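You operate a simulated robot arm through the tools that you are given. There is no shell and no other tool. Be economical: measure what you need, move in short steps, check, and stop when the job is done.

You are at the controls of a simulated robot arm. One attempt, no reset.

TASK
Shut off the tool air, vent it, park the orange hose and turn the regulator down to 2.
Fine: vent to nought before the hose is drawn.

Only the result counts: the job must be done as asked and must still hold three seconds after the hand-in. Knocking over, shifting, dropping, spilling or breaking anything else fails it.

THE ROBOT
A 6-joint arm with a two-finger gripper on a trunk, on a base that drives. Base frame: it is fixed to the floor where the robot stands at the start and does not move with it; the origin is under the middle of the robot, x ahead of it, y to its left, z up; the surface under the hand at the start is at about z = 850. Units: mm, rad, N and s.
It reaches about 1298 mm from its shoulder. Its first joint turns from -2.601 to 2.601 rad. Places, roughly: blow valve [900, -100, 1100]; blow vent button [700, -200, 800]; drain cock [600, 700, 1100]; filter vent button [500, 300, 800]; main air valve [700, 400, 1100]; orange parking cup [700, 100, 900]; regulator dial [800, 300, 1100]; regulator gauge [800, 300, 1400]; tool gauge [900, 100, 1400]; tool valve [800, 0, 1100]; tool vent button [600, 0, 800]. Payload 1.57 kg.
The tool frame sits at the grasp point between the pads (the TCP): z along the fingers, y along the line on which they close. The tips reach 21 mm beyond it. Largest opening 70 mm; the body of the gripper starts 50 mm behind the TCP.
Orientation is told as [roll, pitch, yaw] about the base's x, y, z axes, in that order, counted from this pose: with the fingers straight down and closing along the base's y, the tool's x points along the base's -x, its y along +y and its z along -z.

THE INTERFACE
- The arm moves only by the tool play_rows. Its argument "targets" is a list of rows, each a list of 7 numbers: the closure, from 0 (fully open) to 1 (shut), then the shift along the base's x, y, z in mm, then the turn, a rotation vector about the base's x, y, z in rad. In form: [[hand, dx, dy, dz, wx, wy, wz], ...]. A call has 1 to 8 rows; each row shifts and turns the commanded pose from where the row before left it. Rows are played at 5 a second. More than 50 mm and 0.15 rad between two rows, or a gripper value outside its range, and nothing of the call is played. Where a pose cannot be reached the arm comes as near as it can. A force on the tool above 50 N (or 10 N above the force at the start of the call, whichever is more), or a blocked arm, ends the call early, and 0.2 s more pass. The fingers move at their own pace and stop on an object; they squeeze with about 28 N. The grip force told is the motor's: it shows also when the fingers shut on nothing. Time passes only in rows, and 0.2 s behind the last, so rows that do not move let the fingers close. It gives the time, the measured TCP pose, the force on the tool (base axes), the opening and the grip force at its end, in the units of the frame above (readings bear some noise), with the torque about the TCP (base axes, N m) and any sound that the robot's microphone picked up, and new pictures: "views" is both (left out), scene, wrist or none.
- Cameras (640 x 400 px; columns grow to the right, rows downward): "scene" is now at [28.5, 184.5, 1918.6]; the picture's right is [0.05, -1.00, 0.00], its down [-0.78, -0.04, -0.63] and it looks along [0.62, 0.03, -0.78] (base axes); focal length 283 px, centre (320, 200). "wrist" rides on the gripper at [79, 4, -81] in the tool frame; the picture's right is [-0.05, 1.00, 0.00], its down [-0.67, -0.03, -0.74] and it looks along [-0.74, -0.04, 0.67] (tool axes); focal length 256 px, centre (320, 200).
- lift_body(by): slides the trunk up (or, below 0, down) by that many mm; the arm and the scene camera ride with it, the base frame stays. It gives what a move gives, with no picture.
- steer(legs): drives the robot by 1 to 6 legs, each [ahead, turn to the left] in mm and rad, along the robot's own axes; the way and the turn of a leg run together, so that a leg with both is an arc; at most 1500 mm and 3.142 rad a leg. The arm and the cameras ride along, it lands a little off, and it stops where it bumps. It gives what a move gives, and a new picture of the scene camera.
- pan_tilt(pan, tilt): turns the head with the scene camera to pan (to the left, within 2.705 rad either way) and tilt (down, from -0.506 to 1.204), counted from straight ahead of the robot. It gives what a move gives, and a new picture of the scene camera.
- probe_pixels(camera, pixels): for up to 12 pixels [column, row] of the newest picture of that camera ("zoom" is the newest enlarged one), the place [x, y, z] in the base frame of the surface seen there, good to about 2 mm. It takes no simulated time.
- zoom(camera, box): a new picture of the part [left, top, right, bottom] of that camera's present view, enlarged. It takes no simulated time.
- finish_job(): hands the job in; it is judged then, once.

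Work in short steps. Measure before you move; look again where a grasp or a placing could have gone wrong, and mend it. You have 80 turns and 260 pictures in all, those below and enlarged ones among them. Open the gripper and draw the arm clear of the work before you hand the job in, unless the task says otherwise; then end with one line.

The tools are called after "Request:" as name(argument=value, ...) on one line, values as JSON. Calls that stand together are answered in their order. play_rows: Moves the arm, as the interface text tells. Its arguments: {"type":"object","properties":{"targets":{"type":"array","items":{"type":"array","items":{"type":"number"}}},"views":{"type":"string","enum":["both","scene","wrist","none"]}},"required":["targets"]} The other tools are called the same way: lift_body (by) slides the trunk up or down; steer (legs) drives the base; pan_tilt (pan, tilt) turns the head that bears the scene camera; probe_pixels (camera, pixels) gives the place of the surface under pixels of a picture; zoom (camera, box) takes an enlarged picture of a part of a camera's view; finish_job () hands the job in.

At the start:

```text
time: 0.0
tool_pos: [757.3, 183.0, 1259.6]
tool_rot: [-0.001, 0.001, -0.001]
wrist_force: [-0.5, 0.4, -0.5]
wrist_torque: [0.03, 0.03, 0.0]
width: 70.1
gripper_force: 0.0
trunk travel left (down, up): [-941.0, 29.0]
robot x, y, heading: [-4.9, 9.3, 0.0]
head pan, tilt: [0.052, 0.895]
```

scene: 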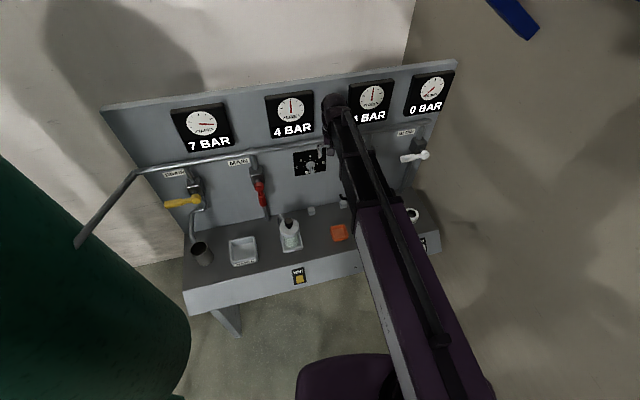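
wrist: 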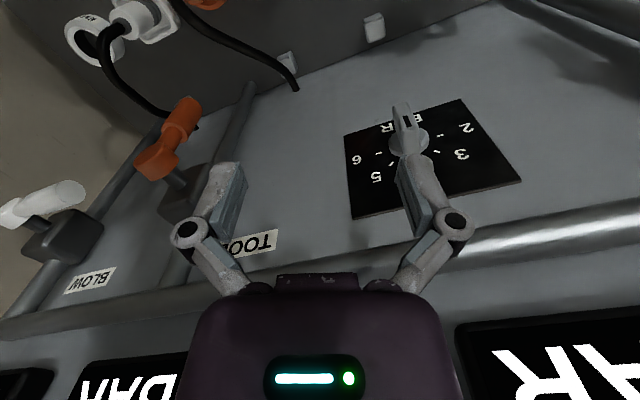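

The scene shows a panel with valves; the arm hides the tool branch. I enlarge both pictures first.

Request:
zoom(camera="scene", box=[150, 60, 470, 260])

Request:
probe_pixels(camera="wrist", pixels=[[185, 115], [155, 160], [175, 180], [405, 110], [410, 140], [360, 205], [510, 180], [350, 140], [270, 240], [300, 150], [374, 20], [287, 62]])

Request:
zoom(camera="wrist", box=[0, 0, 320, 200])

Request:
zoom(camera="wrist", box=[320, 80, 540, 230])

```text
2.00 times, centred on (310, 160) of scene
```

zoom: 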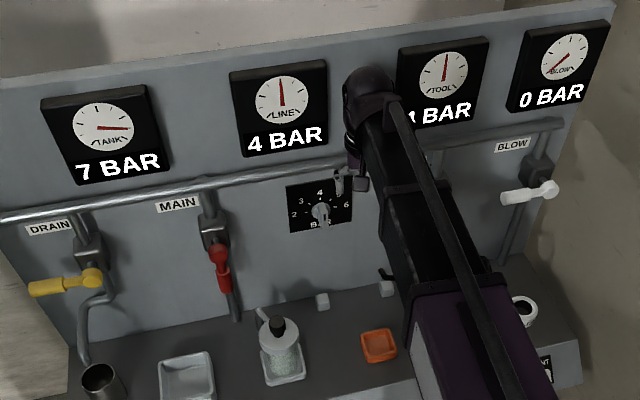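

```text
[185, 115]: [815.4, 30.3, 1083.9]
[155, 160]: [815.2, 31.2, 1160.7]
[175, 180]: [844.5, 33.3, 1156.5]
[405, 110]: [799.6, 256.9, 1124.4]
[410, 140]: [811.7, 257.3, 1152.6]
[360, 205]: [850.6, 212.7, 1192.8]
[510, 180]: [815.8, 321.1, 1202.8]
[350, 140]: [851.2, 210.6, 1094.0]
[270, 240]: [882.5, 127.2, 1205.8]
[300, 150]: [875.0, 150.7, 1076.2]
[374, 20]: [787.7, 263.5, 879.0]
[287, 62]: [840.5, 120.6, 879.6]
```

```text
2.00 times, centred on (160, 100) of wrist
```

zoom: 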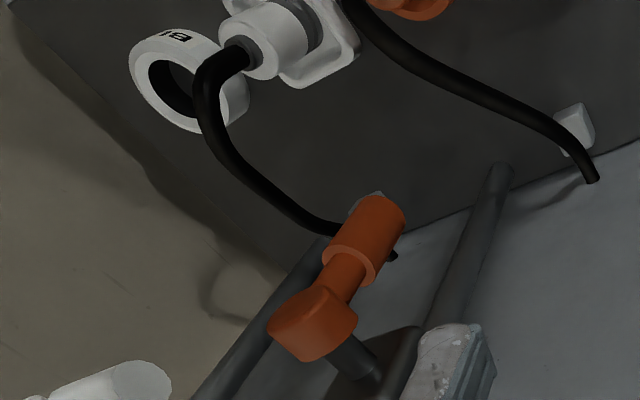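

```text
2.67 times, centred on (430, 155) of wrist
```

zoom: 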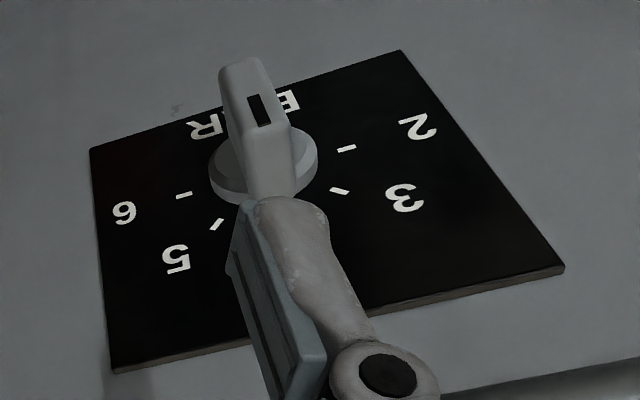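

I draw the hand back and swing the fingers toward the panel, which is yawed about 0.31 rad (normal roughly [-0.95,-0.31,0]).

Request:
play_rows(targets=[[0, -35, -5, 5, 0, -0.15, 0], [0, -35, -5, 5, 0, -0.15, 0], [0, -35, -5, 5, 0, -0.15, 0], [0, -35, -5, 5, 0, -0.15, 0], [0, -35, -5, 5, 0, -0.15, 0], [0, -35, -5, 5, 0, -0.15, 0], [0, -30, -5, 5, 0, -0.15, 0], [0, -20, -5, 5, 0, -0.15, 0]], views="none")

Request:
play_rows(targets=[[0, 0, 0, 0, 0, -0.15, 0], [0, 0, 0, 0, 0, -0.15, 0], [0, 0, 0, 0, 0, -0.071, 0], [0, 0, 0, 0, 0, 0, 0.15], [0, 0, 0, 0, 0, 0, 0.15]])

```text
time: 1.8
tool_pos: [664.9, 211.8, 1378.0]
tool_rot: [0.003, -1.2, -0.004]
wrist_force: [0.2, -0.2, -0.1]
wrist_torque: [-0.03, -0.02, -0.03]
width: 69.8
gripper_force: 0.1
out of reach, approached as far as the arm can: row 3, 4, 5, 6, 7, 8
trunk travel left (down, up): [-941.0, 29.0]
robot x, y, heading: [-5.3, 8.4, -0.002]
head pan, tilt: [0.052, 0.895]
```

```text
time: 3.0
tool_pos: [688.0, 220.9, 1444.9]
tool_rot: [1.399, -1.571, -1.097]
wrist_force: [-0.4, 0.7, -0.4]
wrist_torque: [-0.04, 0.0, -0.01]
width: 70.2
gripper_force: 0.0
out of reach, approached as far as the arm can: row 1, 2, 3, 4, 5
trunk travel left (down, up): [-941.0, 29.0]
robot x, y, heading: [-7.7, 12.6, -0.0]
head pan, tilt: [0.052, 0.895]
```

scene: 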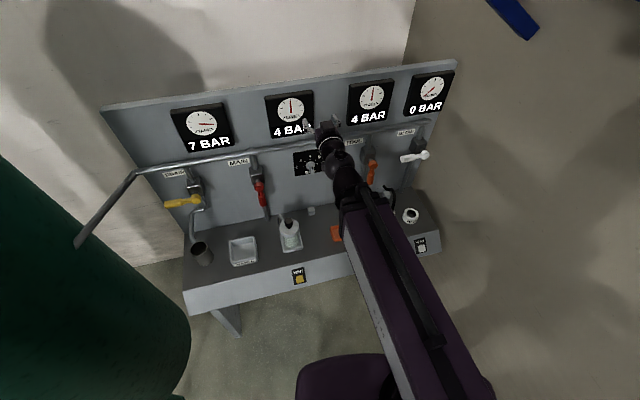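
wrist: 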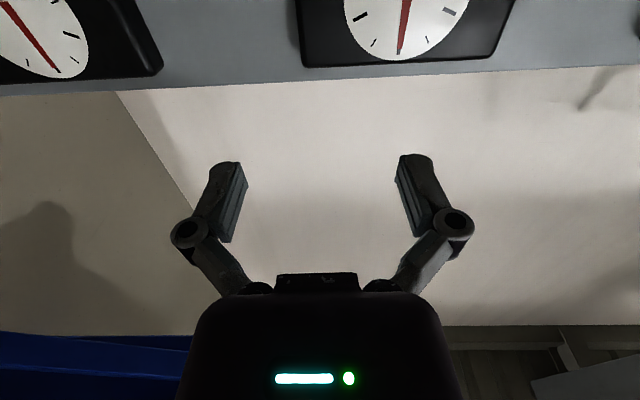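

The arm can't fold that close, so I back the robot up and lower the trunk for a better working distance.

Request:
steer(legs=[[-350, 0]])

Request:
lift_body(by=-200)

Request:
pan_tilt(pan=0.0, tilt=0.65)

```text
time: 5.7
tool_pos: [328.5, 220.5, 1446.6]
tool_rot: [1.929, -1.571, -1.628]
wrist_force: [0.3, 0.2, 0.1]
wrist_torque: [0.03, 0.03, 0.02]
width: 70.1
gripper_force: 0.2
trunk travel left (down, up): [-941.0, 29.0]
robot x, y, heading: [-360.0, 9.7, -0.006]
head pan, tilt: [0.052, 0.895]
```

scene: 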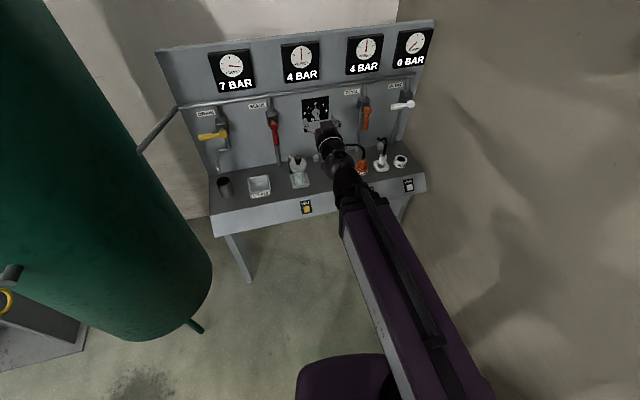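

```text
time: 7.9
tool_pos: [329.1, 220.6, 1245.8]
tool_rot: [1.238, -1.569, -0.939]
wrist_force: [0.0, -0.7, -0.6]
wrist_torque: [0.02, -0.02, -0.03]
width: 69.6
gripper_force: 0.1
trunk travel left (down, up): [-741.0, 229.0]
robot x, y, heading: [-357.6, 10.2, 0.001]
head pan, tilt: [0.052, 0.895]
```

```text
time: 8.6
tool_pos: [329.5, 220.7, 1245.9]
tool_rot: [1.201, -1.569, -0.902]
wrist_force: [0.7, 0.3, 0.1]
wrist_torque: [0.02, 0.02, -0.02]
width: 69.9
gripper_force: 0.1
trunk travel left (down, up): [-741.0, 229.0]
robot x, y, heading: [-362.7, 7.8, -0.003]
head pan, tilt: [0.0, 0.649]
```

scene: 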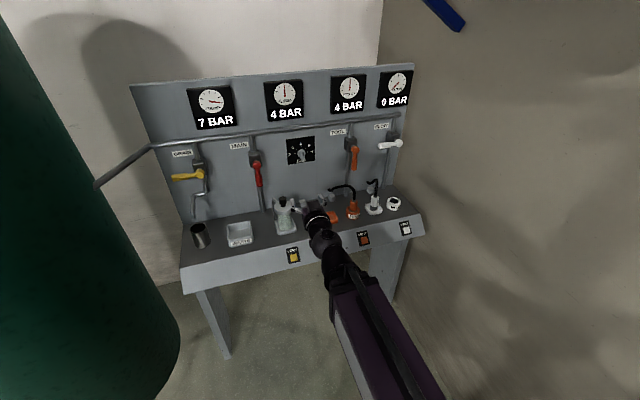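

Much better view. I enlarge it and probe the tool lever, dial, couplers, cup and buttons.

Request:
zoom(camera="scene", box=[270, 120, 430, 220])

Request:
zoom(camera="scene", box=[270, 180, 430, 280])

Request:
probe_pixels(camera="scene", pixels=[[353, 168], [355, 152], [301, 152], [353, 215], [352, 205], [334, 217], [364, 239], [405, 228], [393, 204], [373, 205], [385, 145], [293, 256]])

```text
4.00 times, centred on (350, 170) of scene
```

zoom: 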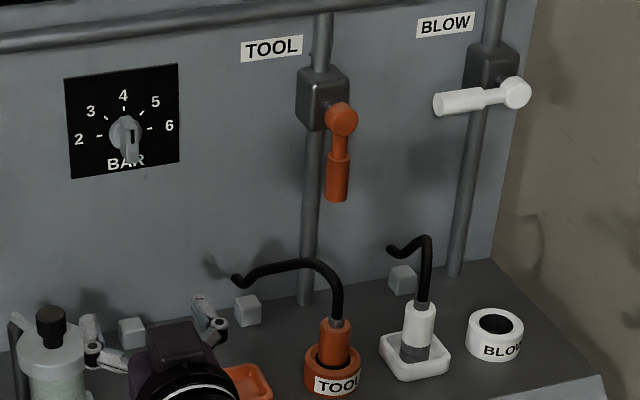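

```text
4.00 times, centred on (350, 230) of scene
```

zoom: 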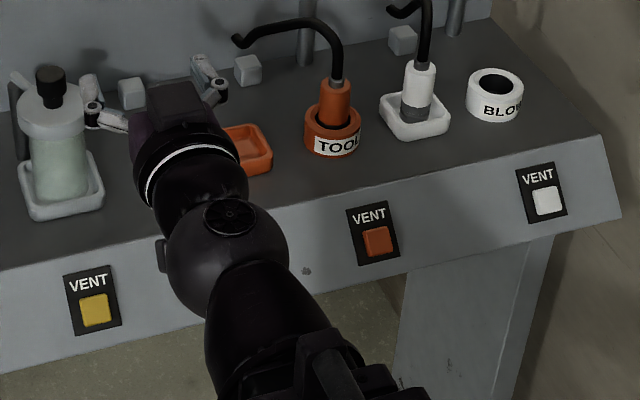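

```text
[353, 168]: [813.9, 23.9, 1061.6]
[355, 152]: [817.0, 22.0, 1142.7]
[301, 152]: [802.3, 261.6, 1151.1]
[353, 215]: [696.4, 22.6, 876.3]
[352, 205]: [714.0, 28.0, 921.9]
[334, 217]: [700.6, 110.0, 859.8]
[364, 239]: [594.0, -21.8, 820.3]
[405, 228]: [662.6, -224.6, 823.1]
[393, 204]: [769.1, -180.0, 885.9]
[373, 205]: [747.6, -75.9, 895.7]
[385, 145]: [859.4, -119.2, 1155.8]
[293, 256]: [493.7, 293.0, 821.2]
```

The couplers are upright: orange plug in the TOOL socket near (700,25), empty orange cup near (700,110,860); the tool lever hangs down (open), closed ones point left. I measure hose height, lever and drive a bit nearer.

Request:
probe_pixels(camera="scene", pixels=[[345, 186], [354, 190], [354, 196], [330, 189], [377, 180], [349, 155], [355, 147], [355, 160], [340, 150], [354, 125], [350, 150], [328, 211]])

Request:
steer(legs=[[150, 0]])

```text
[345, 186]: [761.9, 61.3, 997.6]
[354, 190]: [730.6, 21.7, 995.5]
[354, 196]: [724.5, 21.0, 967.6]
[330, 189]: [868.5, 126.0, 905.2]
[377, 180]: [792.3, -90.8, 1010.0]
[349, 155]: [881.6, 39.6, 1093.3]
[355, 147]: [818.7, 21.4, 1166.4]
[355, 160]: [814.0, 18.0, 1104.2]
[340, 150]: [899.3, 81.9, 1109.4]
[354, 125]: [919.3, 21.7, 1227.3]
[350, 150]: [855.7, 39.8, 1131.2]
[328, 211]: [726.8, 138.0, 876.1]
```

```text
time: 10.2
tool_pos: [480.5, 222.8, 1245.7]
tool_rot: [0.773, -1.57, -0.474]
wrist_force: [-0.4, -0.3, -0.4]
wrist_torque: [0.01, -0.01, 0.02]
width: 70.1
gripper_force: 0.1
trunk travel left (down, up): [-741.0, 229.0]
robot x, y, heading: [-211.3, 12.6, 0.003]
head pan, tilt: [0.0, 0.649]
```

scene: 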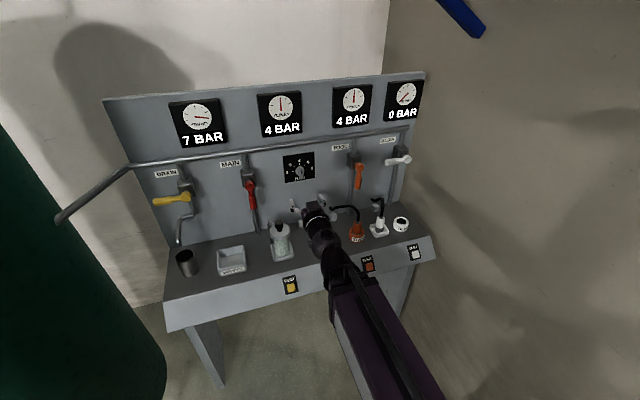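

Positions computed in panel axes; I shut the fingers, tilt them 0.25 rad down (so the wrist camera clears the hose at z≈1005) and go to a point right of and in front of the tool lever.

Request:
play_rows(targets=[[1, 30, -28, -10, -0.038, 0.119, 0], [1, 30, -28, -10, -0.038, 0.119, 0], [1, 30, -28, -15, 0, 0, 0], [1, 30, -28, -15, 0, 0, 0], [1, 30, -28, -20, 0, 0, 0], [1, 30, -28, -20, 0, 0, 0], [1, 30, -28, -20, 0, 0, 0], [1, 30, -28, -20, 0, 0, 0]], views="both")

```text
time: 12.0
tool_pos: [705.4, 7.8, 1212.7]
tool_rot: [-0.039, -1.39, 0.304]
wrist_force: [-0.1, 0.1, -0.5]
wrist_torque: [0.02, -0.04, 0.04]
width: 0.0
gripper_force: 27.5
out of reach, approached as far as the arm can: row 1, 2, 3, 4, 5, 6, 7, 8
trunk travel left (down, up): [-741.0, 229.0]
robot x, y, heading: [-212.5, 10.8, -0.002]
head pan, tilt: [0.0, 0.649]
```

scene: 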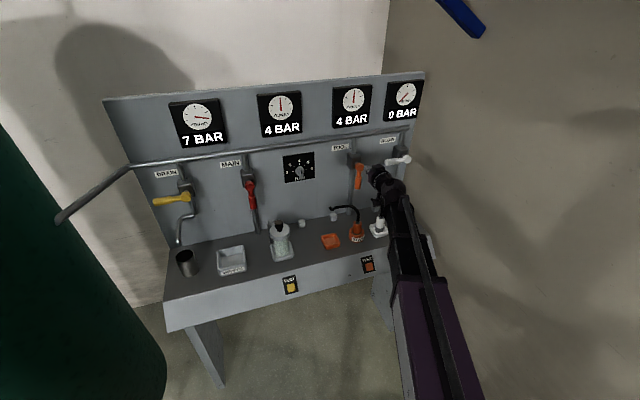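
wrist: 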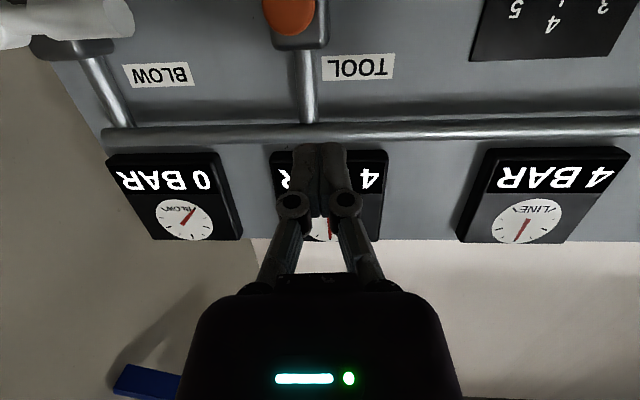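

Reaching low with a level hand looks limited by the wrist, so I lower the trunk, which carries the hand to about z=1095.

Request:
lift_body(by=-120)

Request:
play_rows(targets=[[1, 0, 0, 0, 0, 0, 0]], views="none")

```text
time: 13.5
tool_pos: [703.8, 9.1, 1093.4]
tool_rot: [-0.038, -1.392, 0.302]
wrist_force: [-0.1, -0.6, 0.1]
wrist_torque: [-0.01, -0.02, -0.01]
width: 0.1
gripper_force: 28.1
trunk travel left (down, up): [-621.0, 349.0]
robot x, y, heading: [-209.1, 13.3, 0.006]
head pan, tilt: [0.0, 0.649]
```

```text
time: 13.9
tool_pos: [702.6, 9.6, 1092.4]
tool_rot: [-0.039, -1.391, 0.303]
wrist_force: [-0.1, 0.3, 0.4]
wrist_torque: [-0.04, 0.01, 0.0]
width: 0.0
gripper_force: 27.9
trunk travel left (down, up): [-621.0, 349.0]
robot x, y, heading: [-211.4, 13.9, 0.003]
head pan, tilt: [0.0, 0.649]
```

The commanded pose follows the measured one. I move to the pre-push point (766,-33,1090).

Request:
play_rows(targets=[[1, 0, -42, 0, 0, 0, 0], [1, 32, 0, 0, -0.02, 0.063, 0], [1, 31, 0, -2, 0, 0, 0]], views="scene")

```text
time: 14.7
tool_pos: [766.4, -34.0, 1079.4]
tool_rot: [-0.037, -1.324, 0.303]
wrist_force: [0.2, 0.4, 0.9]
wrist_torque: [-0.02, 0.02, 0.0]
width: 0.0
gripper_force: 27.8
out of reach, approached as far as the arm can: row 2
trunk travel left (down, up): [-621.0, 349.0]
robot x, y, heading: [-207.4, 11.6, 0.002]
head pan, tilt: [0.0, 0.649]
```

scene: 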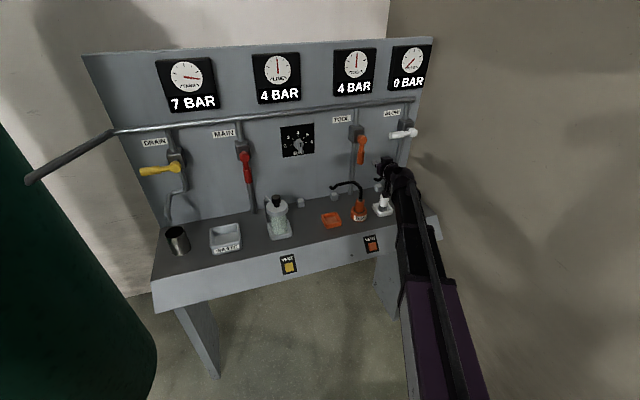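

Now in reach. I go in along the panel normal beside the lever and look.

Request:
play_rows(targets=[[1, 29, 10, 6, 0, 0, 0], [1, 29, 9, 4, 0, 0, 0]], views="both")

Request:
zoom(camera="scene", box=[310, 110, 438, 190])

```text
time: 15.3
tool_pos: [825.2, -15.6, 1080.6]
tool_rot: [-0.04, -1.326, 0.303]
wrist_force: [-0.2, 0.2, -0.6]
wrist_torque: [-0.02, -0.02, 0.02]
width: 0.0
gripper_force: 28.1
out of reach, approached as far as the arm can: row 1
trunk travel left (down, up): [-621.0, 349.0]
robot x, y, heading: [-213.8, 12.4, 0.003]
head pan, tilt: [0.0, 0.649]
```

scene: 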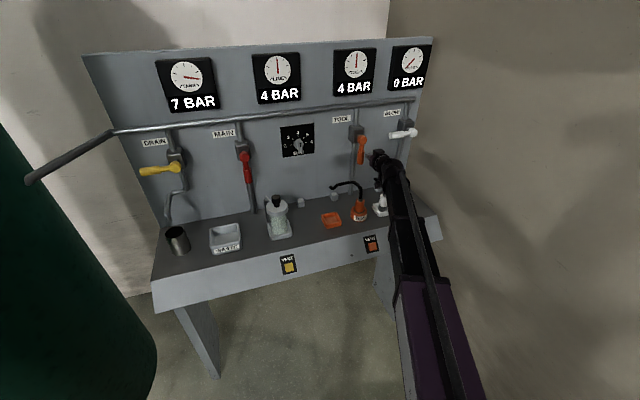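
wrist: 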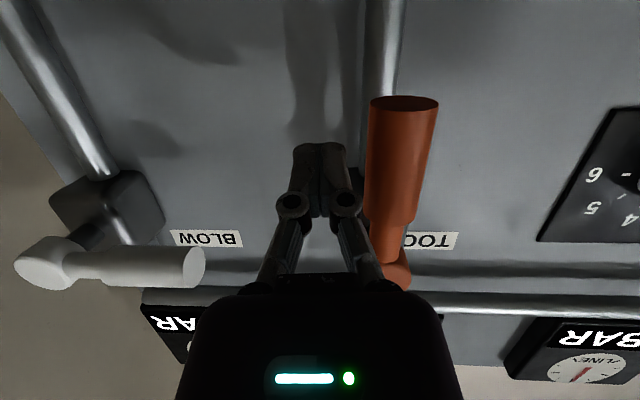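

```text
5.00 times, centred on (374, 150) of scene
```

zoom: 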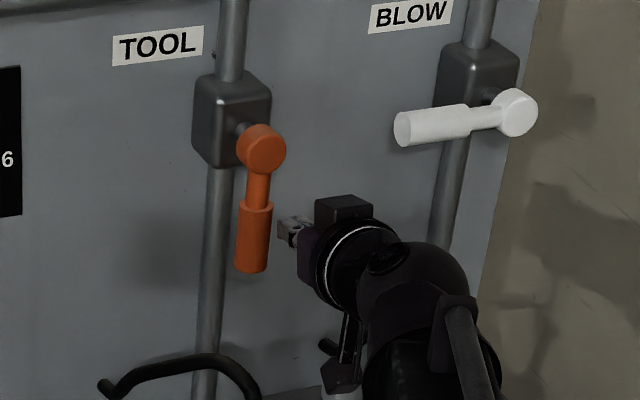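

The tips sit right of the orange lever at its depth. I push it along its arc to the left and up.

Request:
play_rows(targets=[[1, -5, 15.7, 2, 0, 0, 0], [1, -8.4, 26.3, -3, 0, 0, 0], [1, -8.1, 25.3, 8, 0, 0, 0], [1, -6.6, 20.6, 17.5, 0, 0, 0], [1, -4, 12.6, 24.4, 0, 0, 0]], views="both")

Request:
zoom(camera="scene", box=[280, 30, 440, 190])

```text
time: 16.5
tool_pos: [795.5, 82.9, 1080.6]
tool_rot: [-0.037, -1.325, 0.302]
wrist_force: [-0.7, 0.2, -0.5]
wrist_torque: [0.0, -0.04, 0.03]
width: 0.0
gripper_force: 27.5
out of reach, approached as far as the arm can: row 1, 3, 4, 5
trunk travel left (down, up): [-621.0, 349.0]
robot x, y, heading: [-209.0, 12.5, -0.002]
head pan, tilt: [0.0, 0.649]
```

scene: 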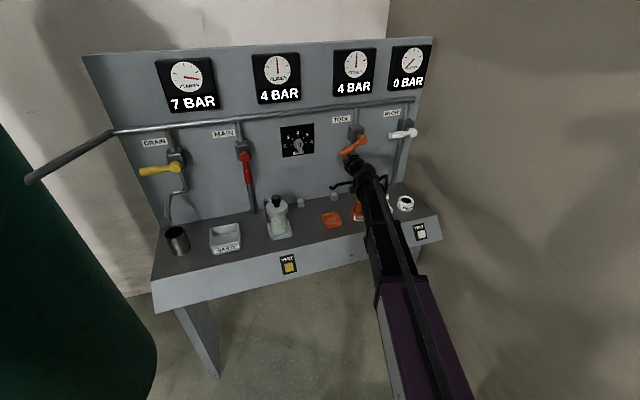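
wrist: 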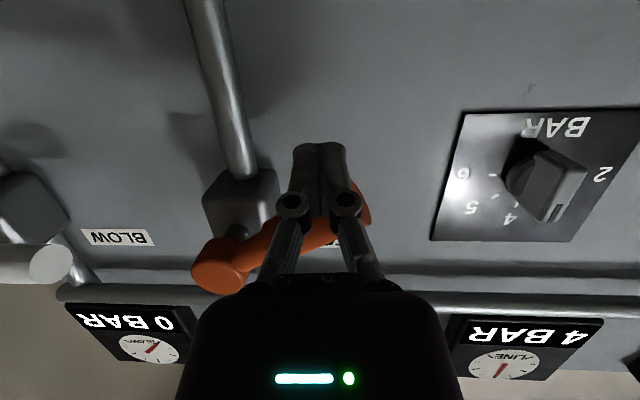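

```text
2.50 times, centred on (360, 110) of scene
```

zoom: 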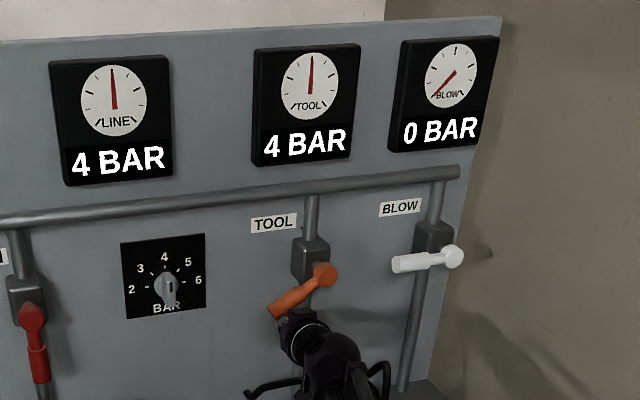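

The lever is about 55° over, and the arm reached its upward limit (z 1080). I lift the trunk 46 mm to carry the lever up to level.

Request:
lift_body(by=46)

Request:
zoom(camera="scene", box=[280, 30, 440, 190])

Request:
zoom(camera="wrist", box=[160, 80, 480, 280])

```text
time: 17.4
tool_pos: [795.7, 81.2, 1127.7]
tool_rot: [-0.038, -1.328, 0.301]
wrist_force: [0.1, 0.3, 0.4]
wrist_torque: [-0.02, 0.02, 0.01]
width: 0.1
gripper_force: 28.1
trunk travel left (down, up): [-667.0, 303.0]
robot x, y, heading: [-211.6, 16.3, 0.002]
head pan, tilt: [0.0, 0.649]
```

```text
2.50 times, centred on (360, 110) of scene
```

zoom: 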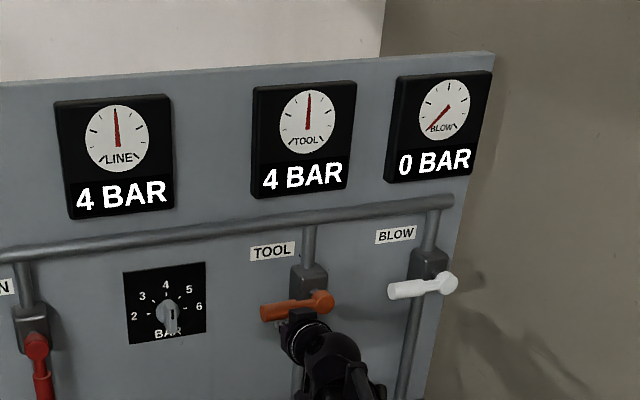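

```text
2.00 times, centred on (320, 180) of wrist
```

zoom: 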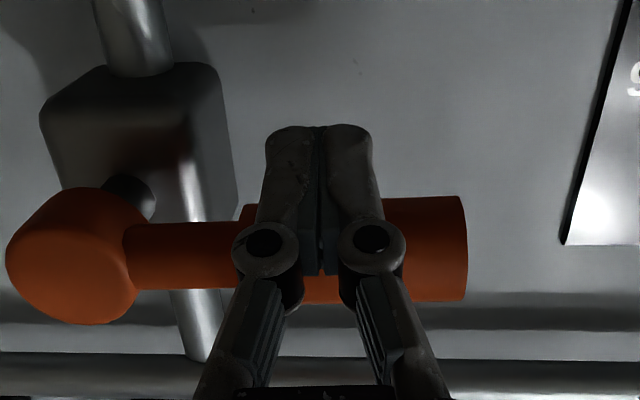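

Almost level. I lift a little more to find the stop.

Request:
lift_body(by=6)

Request:
zoom(camera="scene", box=[320, 100, 440, 180])

Request:
probe_pixels(camera="zoom", pixels=[[170, 165], [200, 160], [250, 150], [415, 130], [460, 122]])

```text
time: 17.9
tool_pos: [795.7, 82.0, 1129.9]
tool_rot: [-0.039, -1.325, 0.306]
wrist_force: [-10.5, -2.7, -21.9]
wrist_torque: [0.04, 0.11, 0.27]
width: 5.8
gripper_force: 29.0
trunk travel left (down, up): [-673.0, 297.0]
robot x, y, heading: [-209.7, 12.0, 0.003]
head pan, tilt: [0.0, 0.649]
```

```text
5.00 times, centred on (380, 140) of scene
```

zoom: 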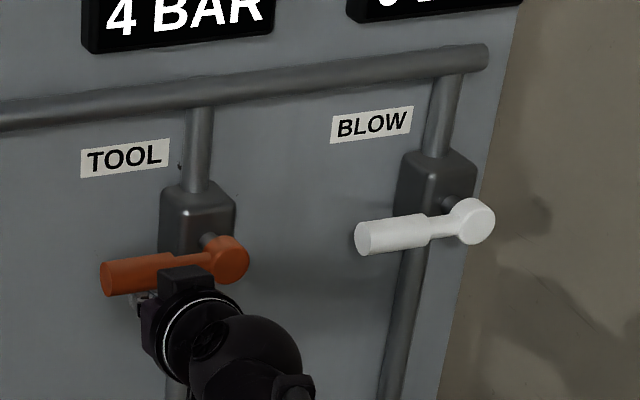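

```text
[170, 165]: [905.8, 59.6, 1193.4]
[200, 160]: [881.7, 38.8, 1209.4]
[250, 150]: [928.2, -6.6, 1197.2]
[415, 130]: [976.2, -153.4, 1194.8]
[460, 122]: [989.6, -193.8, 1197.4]
```

Stop reached (22 N), so the tool valve is shut. I ease off and draw the hand out along the normal.

Request:
lift_body(by=-10)

Request:
play_rows(targets=[[1, -38, -12, 0, 0, 0, 0], [1, -38, -12, 0, 0, 0, 0], [1, -38, -12, 0, 0, 0, 0], [1, -38, -12, 0, 0, 0, 0], [1, -38, -12, 0, 0, 0, 0], [1, -38, -12, 0, 0, 0, 0]], views="scene")

```text
time: 18.5
tool_pos: [795.1, 81.0, 1123.7]
tool_rot: [-0.039, -1.327, 0.303]
wrist_force: [0.5, -0.7, -0.3]
wrist_torque: [0.0, 0.01, 0.0]
width: 0.0
gripper_force: 28.3
trunk travel left (down, up): [-663.0, 307.0]
robot x, y, heading: [-210.8, 9.9, 0.002]
head pan, tilt: [0.0, 0.649]
```

```text
time: 19.9
tool_pos: [565.6, 10.2, 1122.5]
tool_rot: [-0.041, -1.326, 0.305]
wrist_force: [-0.3, 0.3, -1.0]
wrist_torque: [0.03, 0.01, 0.03]
width: 0.2
gripper_force: 29.3
trunk travel left (down, up): [-663.0, 307.0]
robot x, y, heading: [-213.2, 15.2, 0.001]
head pan, tilt: [0.0, 0.649]
```

scene: 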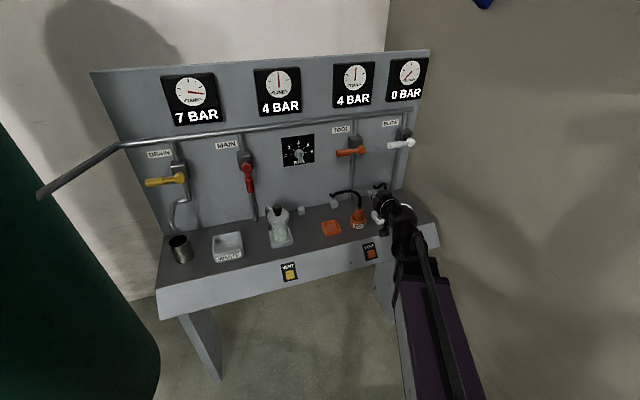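

Valve lever now level. I probe the tool vent button near (370,252), its plate, and the plug and cup.

Request:
zoom(camera="scene", box=[310, 190, 390, 270])

Request:
probe_pixels(camera="zoom", pixels=[[480, 500], [480, 480], [478, 525], [440, 500], [480, 450], [400, 520], [330, 560], [385, 400], [385, 210], [160, 300], [160, 330], [385, 300]])

Request:
zoom(camera="scene", box=[270, 120, 350, 170])

```text
5.00 times, centred on (350, 230) of scene
```

zoom: 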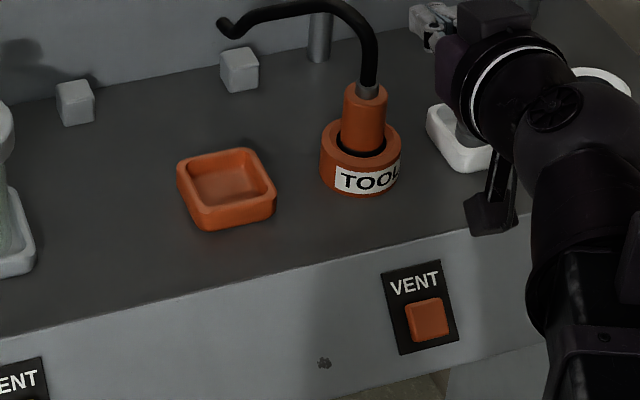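

```text
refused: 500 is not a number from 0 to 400
```

```text
8.00 times, centred on (310, 145) of scene
```

zoom: 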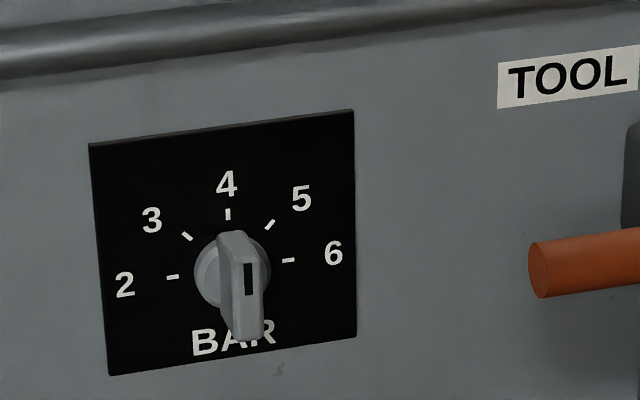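

Request:
probe_pixels(camera="zoom", pixels=[[238, 250], [250, 280], [245, 330], [225, 240], [205, 275], [255, 250], [300, 300], [130, 200], [330, 150], [230, 300]])

Request:
probe_pixels(camera="scene", pixels=[[371, 254], [371, 251], [371, 257], [364, 257], [376, 247], [350, 260], [350, 252], [359, 215], [358, 211], [359, 206], [331, 226], [359, 222]])

```text
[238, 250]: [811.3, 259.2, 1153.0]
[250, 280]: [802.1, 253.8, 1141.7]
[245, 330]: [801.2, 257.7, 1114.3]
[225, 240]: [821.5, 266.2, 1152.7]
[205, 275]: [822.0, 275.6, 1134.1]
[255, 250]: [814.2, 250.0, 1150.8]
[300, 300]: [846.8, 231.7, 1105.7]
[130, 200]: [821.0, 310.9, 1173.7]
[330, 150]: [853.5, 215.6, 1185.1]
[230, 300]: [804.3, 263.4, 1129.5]
```

```text
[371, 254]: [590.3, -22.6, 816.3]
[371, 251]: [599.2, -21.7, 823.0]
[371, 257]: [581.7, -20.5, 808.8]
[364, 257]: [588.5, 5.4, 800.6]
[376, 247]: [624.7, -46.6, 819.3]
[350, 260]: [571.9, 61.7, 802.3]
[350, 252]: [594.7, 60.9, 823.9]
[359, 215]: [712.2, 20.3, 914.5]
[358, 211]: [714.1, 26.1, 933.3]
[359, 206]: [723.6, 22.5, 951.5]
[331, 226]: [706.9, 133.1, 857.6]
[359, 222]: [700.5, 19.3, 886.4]
```

The front face slopes 45°; the orange button centre is [590,-22,816], so I press along [0.67,0.22,-0.71]. I tilt the hand to that and go to a point 60 mm off the button.

Request:
play_rows(targets=[[1, -5, -8, -40, -0.041, 0.129, 0], [1, -5, -8, -40, -0.041, 0.129, 0], [1, -5, -8, -40, -0.041, 0.129, 0], [1, -5, -8, -40, -0.041, 0.129, 0], [1, -5, -8, -40, 0, 0, 0], [1, -5, -9, -40, 0, 0, 0], [1, 0, 0, -10, 0, 0, 0]], views="both")

```text
time: 21.5
tool_pos: [542.7, -30.1, 1037.6]
tool_rot: [-0.042, -0.786, 0.307]
wrist_force: [-0.6, -0.1, 0.0]
wrist_torque: [0.02, -0.01, 0.01]
width: 0.0
gripper_force: 28.5
out of reach, approached as far as the arm can: row 1, 2, 3, 4, 5, 6, 7
trunk travel left (down, up): [-663.0, 307.0]
robot x, y, heading: [-209.7, 10.4, 0.004]
head pan, tilt: [0.0, 0.649]
```

scene: 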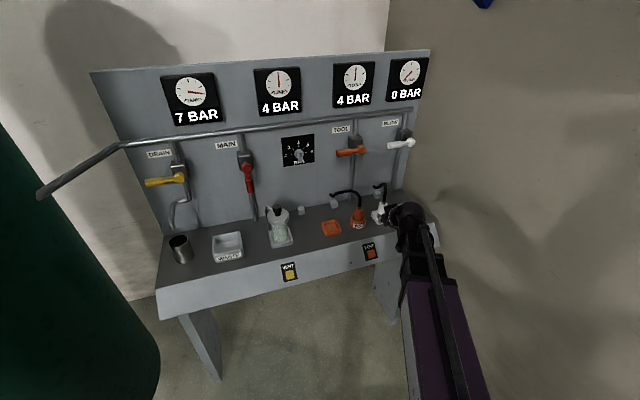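
wrist: 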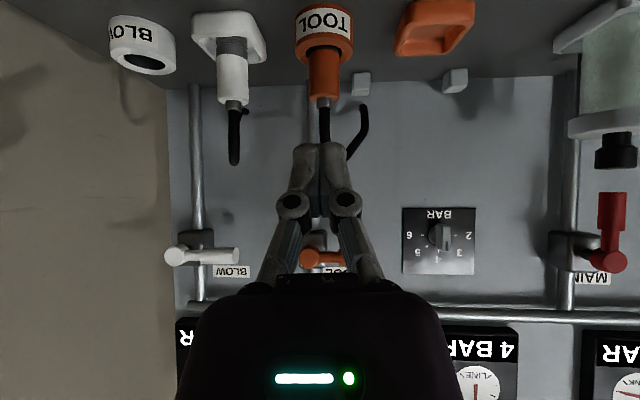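

Lower limit again; I lower the trunk 160 mm to reach the button height.

Request:
lift_body(by=-160)

Request:
play_rows(targets=[[1, -6, -9, -4, 0, 0, 0]], views="both")

```text
time: 23.3
tool_pos: [541.5, -28.8, 876.7]
tool_rot: [-0.042, -0.785, 0.307]
wrist_force: [-0.2, -1.0, 0.0]
wrist_torque: [0.04, 0.0, -0.01]
width: 0.1
gripper_force: 28.7
trunk travel left (down, up): [-503.0, 467.0]
robot x, y, heading: [-209.4, 10.7, 0.003]
head pan, tilt: [0.0, 0.649]
```

```text
time: 23.7
tool_pos: [535.4, -38.0, 876.4]
tool_rot: [-0.041, -0.783, 0.308]
wrist_force: [-1.0, -0.8, -0.1]
wrist_torque: [0.05, 0.04, -0.02]
width: 0.0
gripper_force: 28.9
out of reach, approached as far as the arm can: row 1
trunk travel left (down, up): [-503.0, 467.0]
robot x, y, heading: [-213.6, 15.3, -0.005]
head pan, tilt: [0.0, 0.649]
```

scene: 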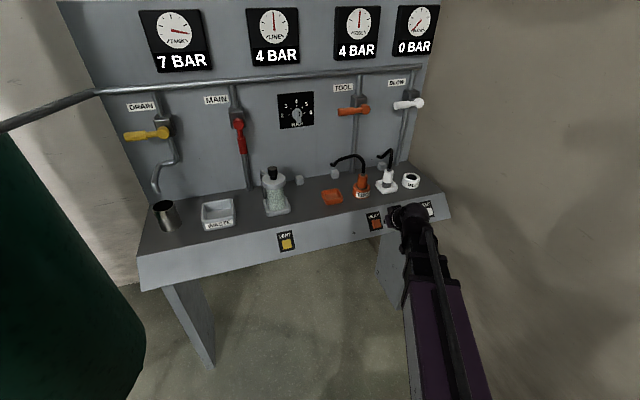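
wrist: 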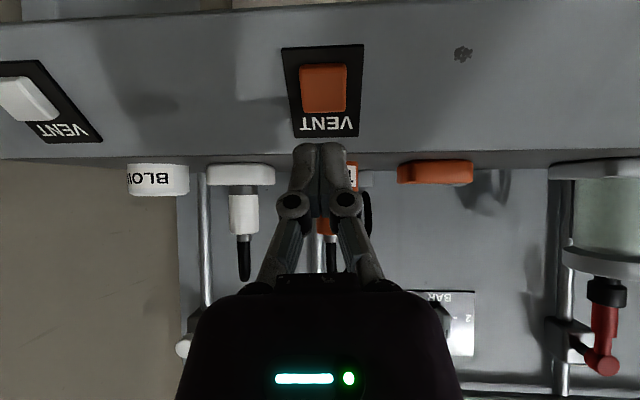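

I check the button from the wrist view and lower a bit more for margin.

Request:
probe_pixels(camera="wrist", pixels=[[323, 88], [305, 70], [342, 108], [295, 125]])

Request:
lift_body(by=-8)

```text
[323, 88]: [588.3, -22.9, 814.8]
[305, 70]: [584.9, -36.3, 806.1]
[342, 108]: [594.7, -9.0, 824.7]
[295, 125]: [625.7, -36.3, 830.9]
```

```text
time: 24.3
tool_pos: [535.7, -39.1, 869.4]
tool_rot: [-0.042, -0.783, 0.307]
wrist_force: [0.4, 0.2, 0.4]
wrist_torque: [0.06, 0.02, 0.02]
width: 0.0
gripper_force: 28.8
trunk travel left (down, up): [-495.0, 475.0]
robot x, y, heading: [-211.5, 8.3, -0.0]
head pan, tilt: [0.0, 0.649]
```

Button centre [589,-23,815]. I advance along the press direction, first most of the way.

Request:
play_rows(targets=[[1, 11, 3.5, -11, 0, 0, 0], [1, 11, 3.5, -11, 0, 0, 0], [1, 11, 3.5, -11, 0, 0, 0]], views="wrist")

```text
time: 25.1
tool_pos: [569.3, -27.5, 868.3]
tool_rot: [-0.043, -0.782, 0.307]
wrist_force: [-1.1, 0.2, 0.7]
wrist_torque: [-0.02, -0.02, 0.01]
width: 0.0
gripper_force: 28.8
out of reach, approached as far as the arm can: row 1, 2, 3
trunk travel left (down, up): [-495.0, 475.0]
robot x, y, heading: [-213.0, 11.0, 0.001]
head pan, tilt: [0.0, 0.649]
```

wrist: 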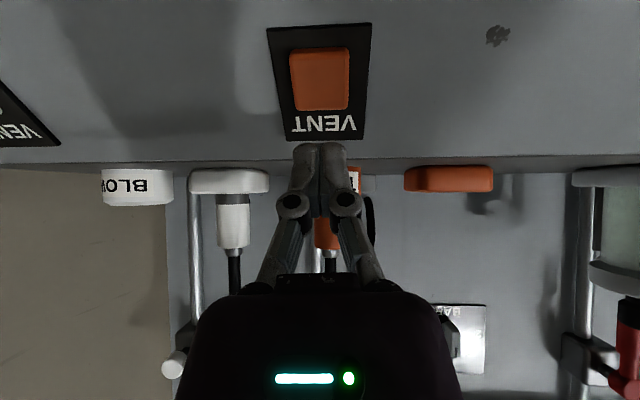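

The arm's low limit is fixed to the trunk, so I align x/y above the button with the arm and press down by the trunk.

Request:
play_rows(targets=[[1, 8, 2, 0, 0, 0, 0]], views="none")

Request:
lift_body(by=-40)

Request:
zoom(camera="scene", box=[240, 0, 440, 240])

```text
time: 25.5
tool_pos: [578.2, -25.9, 867.3]
tool_rot: [-0.042, -0.781, 0.305]
wrist_force: [0.3, 0.0, 0.1]
wrist_torque: [-0.01, 0.0, -0.01]
width: 0.0
gripper_force: 28.2
trunk travel left (down, up): [-495.0, 475.0]
robot x, y, heading: [-213.8, 11.9, 0.001]
head pan, tilt: [0.0, 0.649]
```

```text
time: 26.3
tool_pos: [577.6, -26.0, 828.0]
tool_rot: [-0.041, -0.783, 0.307]
wrist_force: [-1.7, 0.2, -0.3]
wrist_torque: [-0.03, 0.03, 0.03]
width: 0.0
gripper_force: 28.6
trunk travel left (down, up): [-455.0, 515.0]
robot x, y, heading: [-213.1, 13.6, 0.006]
head pan, tilt: [0.0, 0.649]
heard: click
```

```text
1.67 times, centred on (340, 120) of scene
```

zoom: 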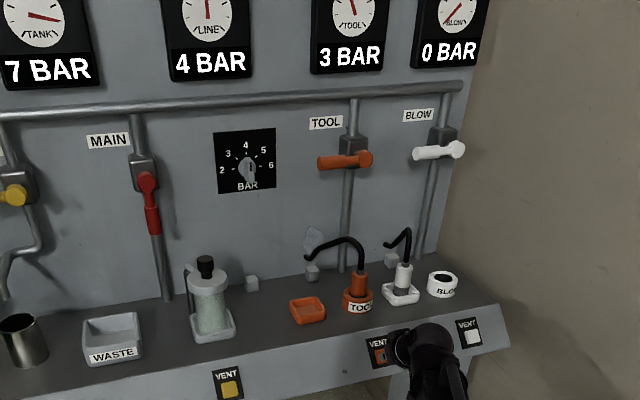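

Click heard and the tool gauge drops to 3. I hold still while it vents.

Request:
play_rows(targets=[[1, 0, 0, 0, 0, 0, 0], [1, 0, 0, 0, 0, 0, 0], [1, 0, 0, 0, 0, 0, 0], [1, 0, 0, 0, 0, 0, 0], [1, 0, 0, 0, 0, 0, 0], [1, 0, 0, 0, 0, 0, 0], [1, 0, 0, 0, 0, 0, 0], [1, 0, 0, 0, 0, 0, 0]], views="scene")

Request:
zoom(camera="scene", box=[240, 0, 440, 125])

```text
time: 28.1
tool_pos: [577.3, -25.5, 827.2]
tool_rot: [-0.043, -0.784, 0.305]
wrist_force: [-1.5, 0.4, 1.2]
wrist_torque: [-0.01, -0.01, 0.04]
width: 0.0
gripper_force: 28.8
trunk travel left (down, up): [-455.0, 515.0]
robot x, y, heading: [-210.2, 11.5, -0.001]
head pan, tilt: [0.0, 0.649]
```

scene: 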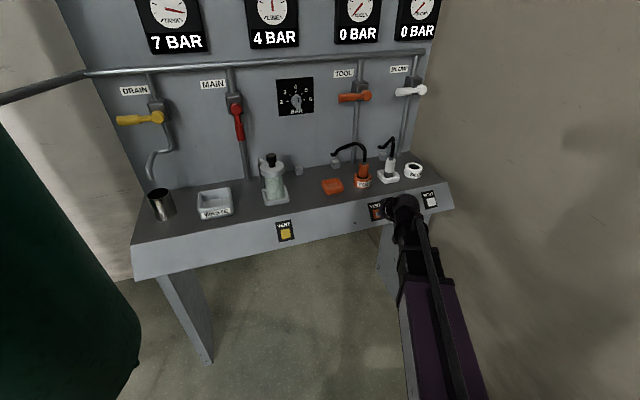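

```text
3.20 times, centred on (340, 62) of scene
```

zoom: 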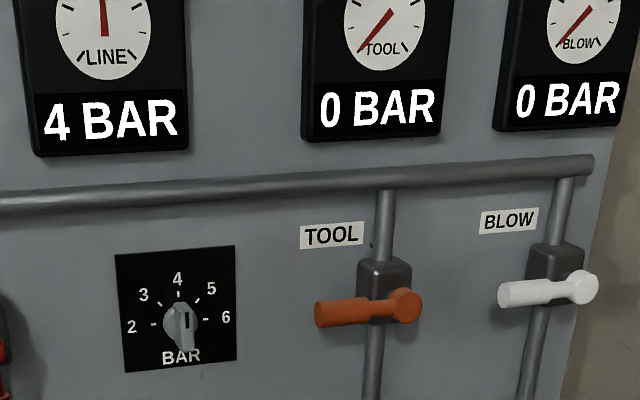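

Tool gauge reads 0. I hold another second for certainty, then release upward with the trunk and open the hand.

Request:
play_rows(targets=[[1, 0, 0, 0, 0, 0, 0], [1, 0, 0, 0, 0, 0, 0], [1, 0, 0, 0, 0, 0, 0], [1, 0, 0, 0, 0, 0, 0], [1, 0, 0, 0, 0, 0, 0]], views="none")

Request:
lift_body(by=110)

Request:
play_rows(targets=[[0, 4, 11, 0, 0, 0, 0], [0, 4, 12, 0, 0, 0, 0], [0, 4, 12, 0, 0, 0, 0]], views="both")

```text
time: 29.3
tool_pos: [576.6, -26.2, 829.3]
tool_rot: [-0.043, -0.783, 0.306]
wrist_force: [-1.1, -0.4, 1.8]
wrist_torque: [-0.01, -0.01, 0.05]
width: 0.0
gripper_force: 28.5
trunk travel left (down, up): [-455.0, 515.0]
robot x, y, heading: [-211.0, 10.3, 0.003]
head pan, tilt: [0.0, 0.649]
```

```text
time: 30.7
tool_pos: [579.1, -25.6, 937.1]
tool_rot: [-0.041, -0.783, 0.305]
wrist_force: [0.7, -0.2, -0.3]
wrist_torque: [-0.01, -0.02, -0.02]
width: 0.1
gripper_force: 28.3
trunk travel left (down, up): [-565.0, 405.0]
robot x, y, heading: [-208.8, 8.8, -0.002]
head pan, tilt: [0.0, 0.649]
```

```text
time: 31.5
tool_pos: [588.2, 9.7, 938.4]
tool_rot: [-0.041, -0.782, 0.307]
wrist_force: [-0.9, 0.5, 0.5]
wrist_torque: [-0.03, 0.03, -0.02]
width: 70.0
gripper_force: 0.1
trunk travel left (down, up): [-565.0, 405.0]
robot x, y, heading: [-209.8, 14.6, -0.001]
head pan, tilt: [0.0, 0.649]
```

scene: 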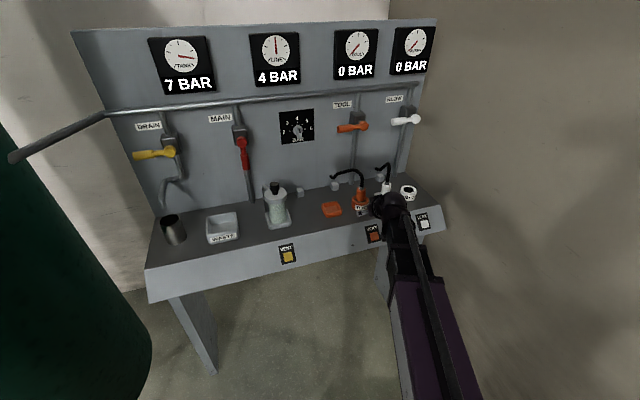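
wrist: 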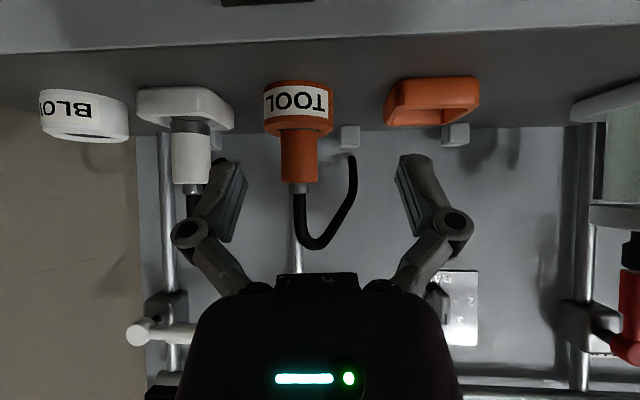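

I measure the plug, its socket ring, ferrule, and the cup in the wrist picture.

Request:
probe_pixels(camera="wrist", pixels=[[299, 150], [284, 150], [315, 150], [299, 178], [299, 135], [299, 125], [299, 188], [300, 215], [445, 83], [470, 100], [400, 118], [430, 100]])

Request:
zoom(camera="wrist", box=[200, 50, 520, 250])

```text
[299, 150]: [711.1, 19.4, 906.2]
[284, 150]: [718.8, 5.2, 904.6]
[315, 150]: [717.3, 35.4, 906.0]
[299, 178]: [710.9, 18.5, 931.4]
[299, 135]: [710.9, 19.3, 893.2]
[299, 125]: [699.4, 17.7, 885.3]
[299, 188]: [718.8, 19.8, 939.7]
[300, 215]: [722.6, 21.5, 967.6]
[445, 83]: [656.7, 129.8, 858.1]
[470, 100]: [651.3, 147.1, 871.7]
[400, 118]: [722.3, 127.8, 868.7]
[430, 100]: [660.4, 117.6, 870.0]
```

```text
2.00 times, centred on (360, 150) of wrist
```

zoom: 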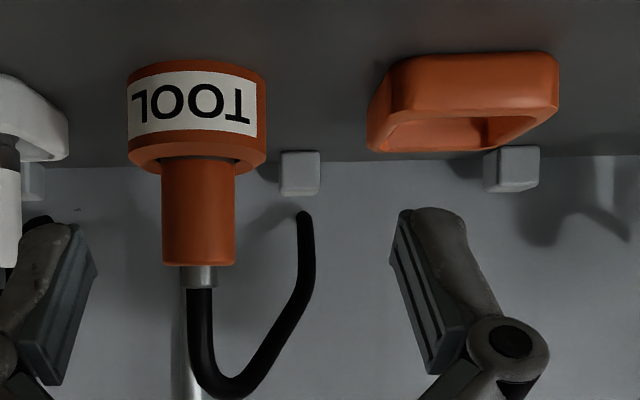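

Request:
zoom(camera="scene", box=[310, 170, 430, 245])

Request:
probe_pixels(camera="wrist", pixels=[[192, 178], [192, 186], [192, 135], [192, 125], [190, 195], [165, 95], [215, 100], [140, 115], [230, 125]])

```text
5.33 times, centred on (370, 208) of scene
```

zoom: 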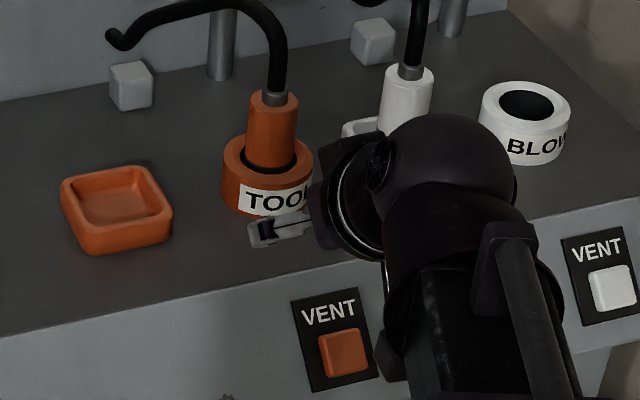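

```text
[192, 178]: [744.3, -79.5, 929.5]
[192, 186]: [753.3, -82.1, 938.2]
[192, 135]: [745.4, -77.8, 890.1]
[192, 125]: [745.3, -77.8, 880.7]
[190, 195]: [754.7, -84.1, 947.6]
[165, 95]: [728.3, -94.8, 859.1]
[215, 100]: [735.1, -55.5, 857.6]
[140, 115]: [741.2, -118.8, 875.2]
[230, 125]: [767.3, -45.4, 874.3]
```

Request:
probe_pixels(camera="zoom", pixels=[[66, 186], [135, 170], [165, 212], [90, 235], [118, 208], [82, 208], [150, 190], [100, 178], [130, 222], [85, 197], [140, 205], [112, 190]])

```text
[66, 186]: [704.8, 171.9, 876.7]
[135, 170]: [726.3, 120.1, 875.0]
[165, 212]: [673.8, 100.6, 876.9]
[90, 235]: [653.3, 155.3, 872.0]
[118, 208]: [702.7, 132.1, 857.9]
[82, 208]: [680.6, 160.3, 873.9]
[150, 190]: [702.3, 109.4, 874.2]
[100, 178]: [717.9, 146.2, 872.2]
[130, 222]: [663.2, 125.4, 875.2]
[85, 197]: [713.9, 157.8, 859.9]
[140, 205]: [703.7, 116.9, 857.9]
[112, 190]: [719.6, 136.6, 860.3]
```

The cup centre is [690.5,136], plug axis [727,23], and the parked white plug sits at the same height as the socketed orange one. I align laterally, then slide in to straddle the plug at z≈919.

Request:
play_rows(targets=[[0, 9, -28.5, -9, 0, 0, 0], [0, 40, 12.8, -3, 0, 0, 0], [0, 40, 12.8, -3, 0, 0, 0]], views="wrist")

```text
time: 32.3
tool_pos: [681.8, 4.9, 939.5]
tool_rot: [-0.042, -0.782, 0.305]
wrist_force: [-0.5, -0.2, -0.2]
wrist_torque: [0.05, 0.03, 0.01]
width: 69.9
gripper_force: 0.0
out of reach, approached as far as the arm can: row 1, 2, 3
trunk travel left (down, up): [-565.0, 405.0]
robot x, y, heading: [-211.3, 14.1, 0.002]
head pan, tilt: [0.0, 0.649]
```

wrist: 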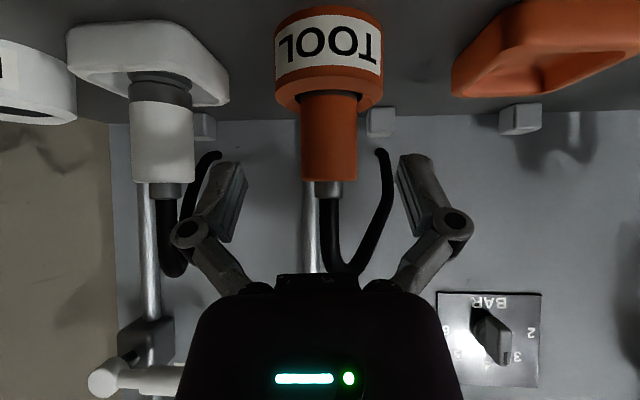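

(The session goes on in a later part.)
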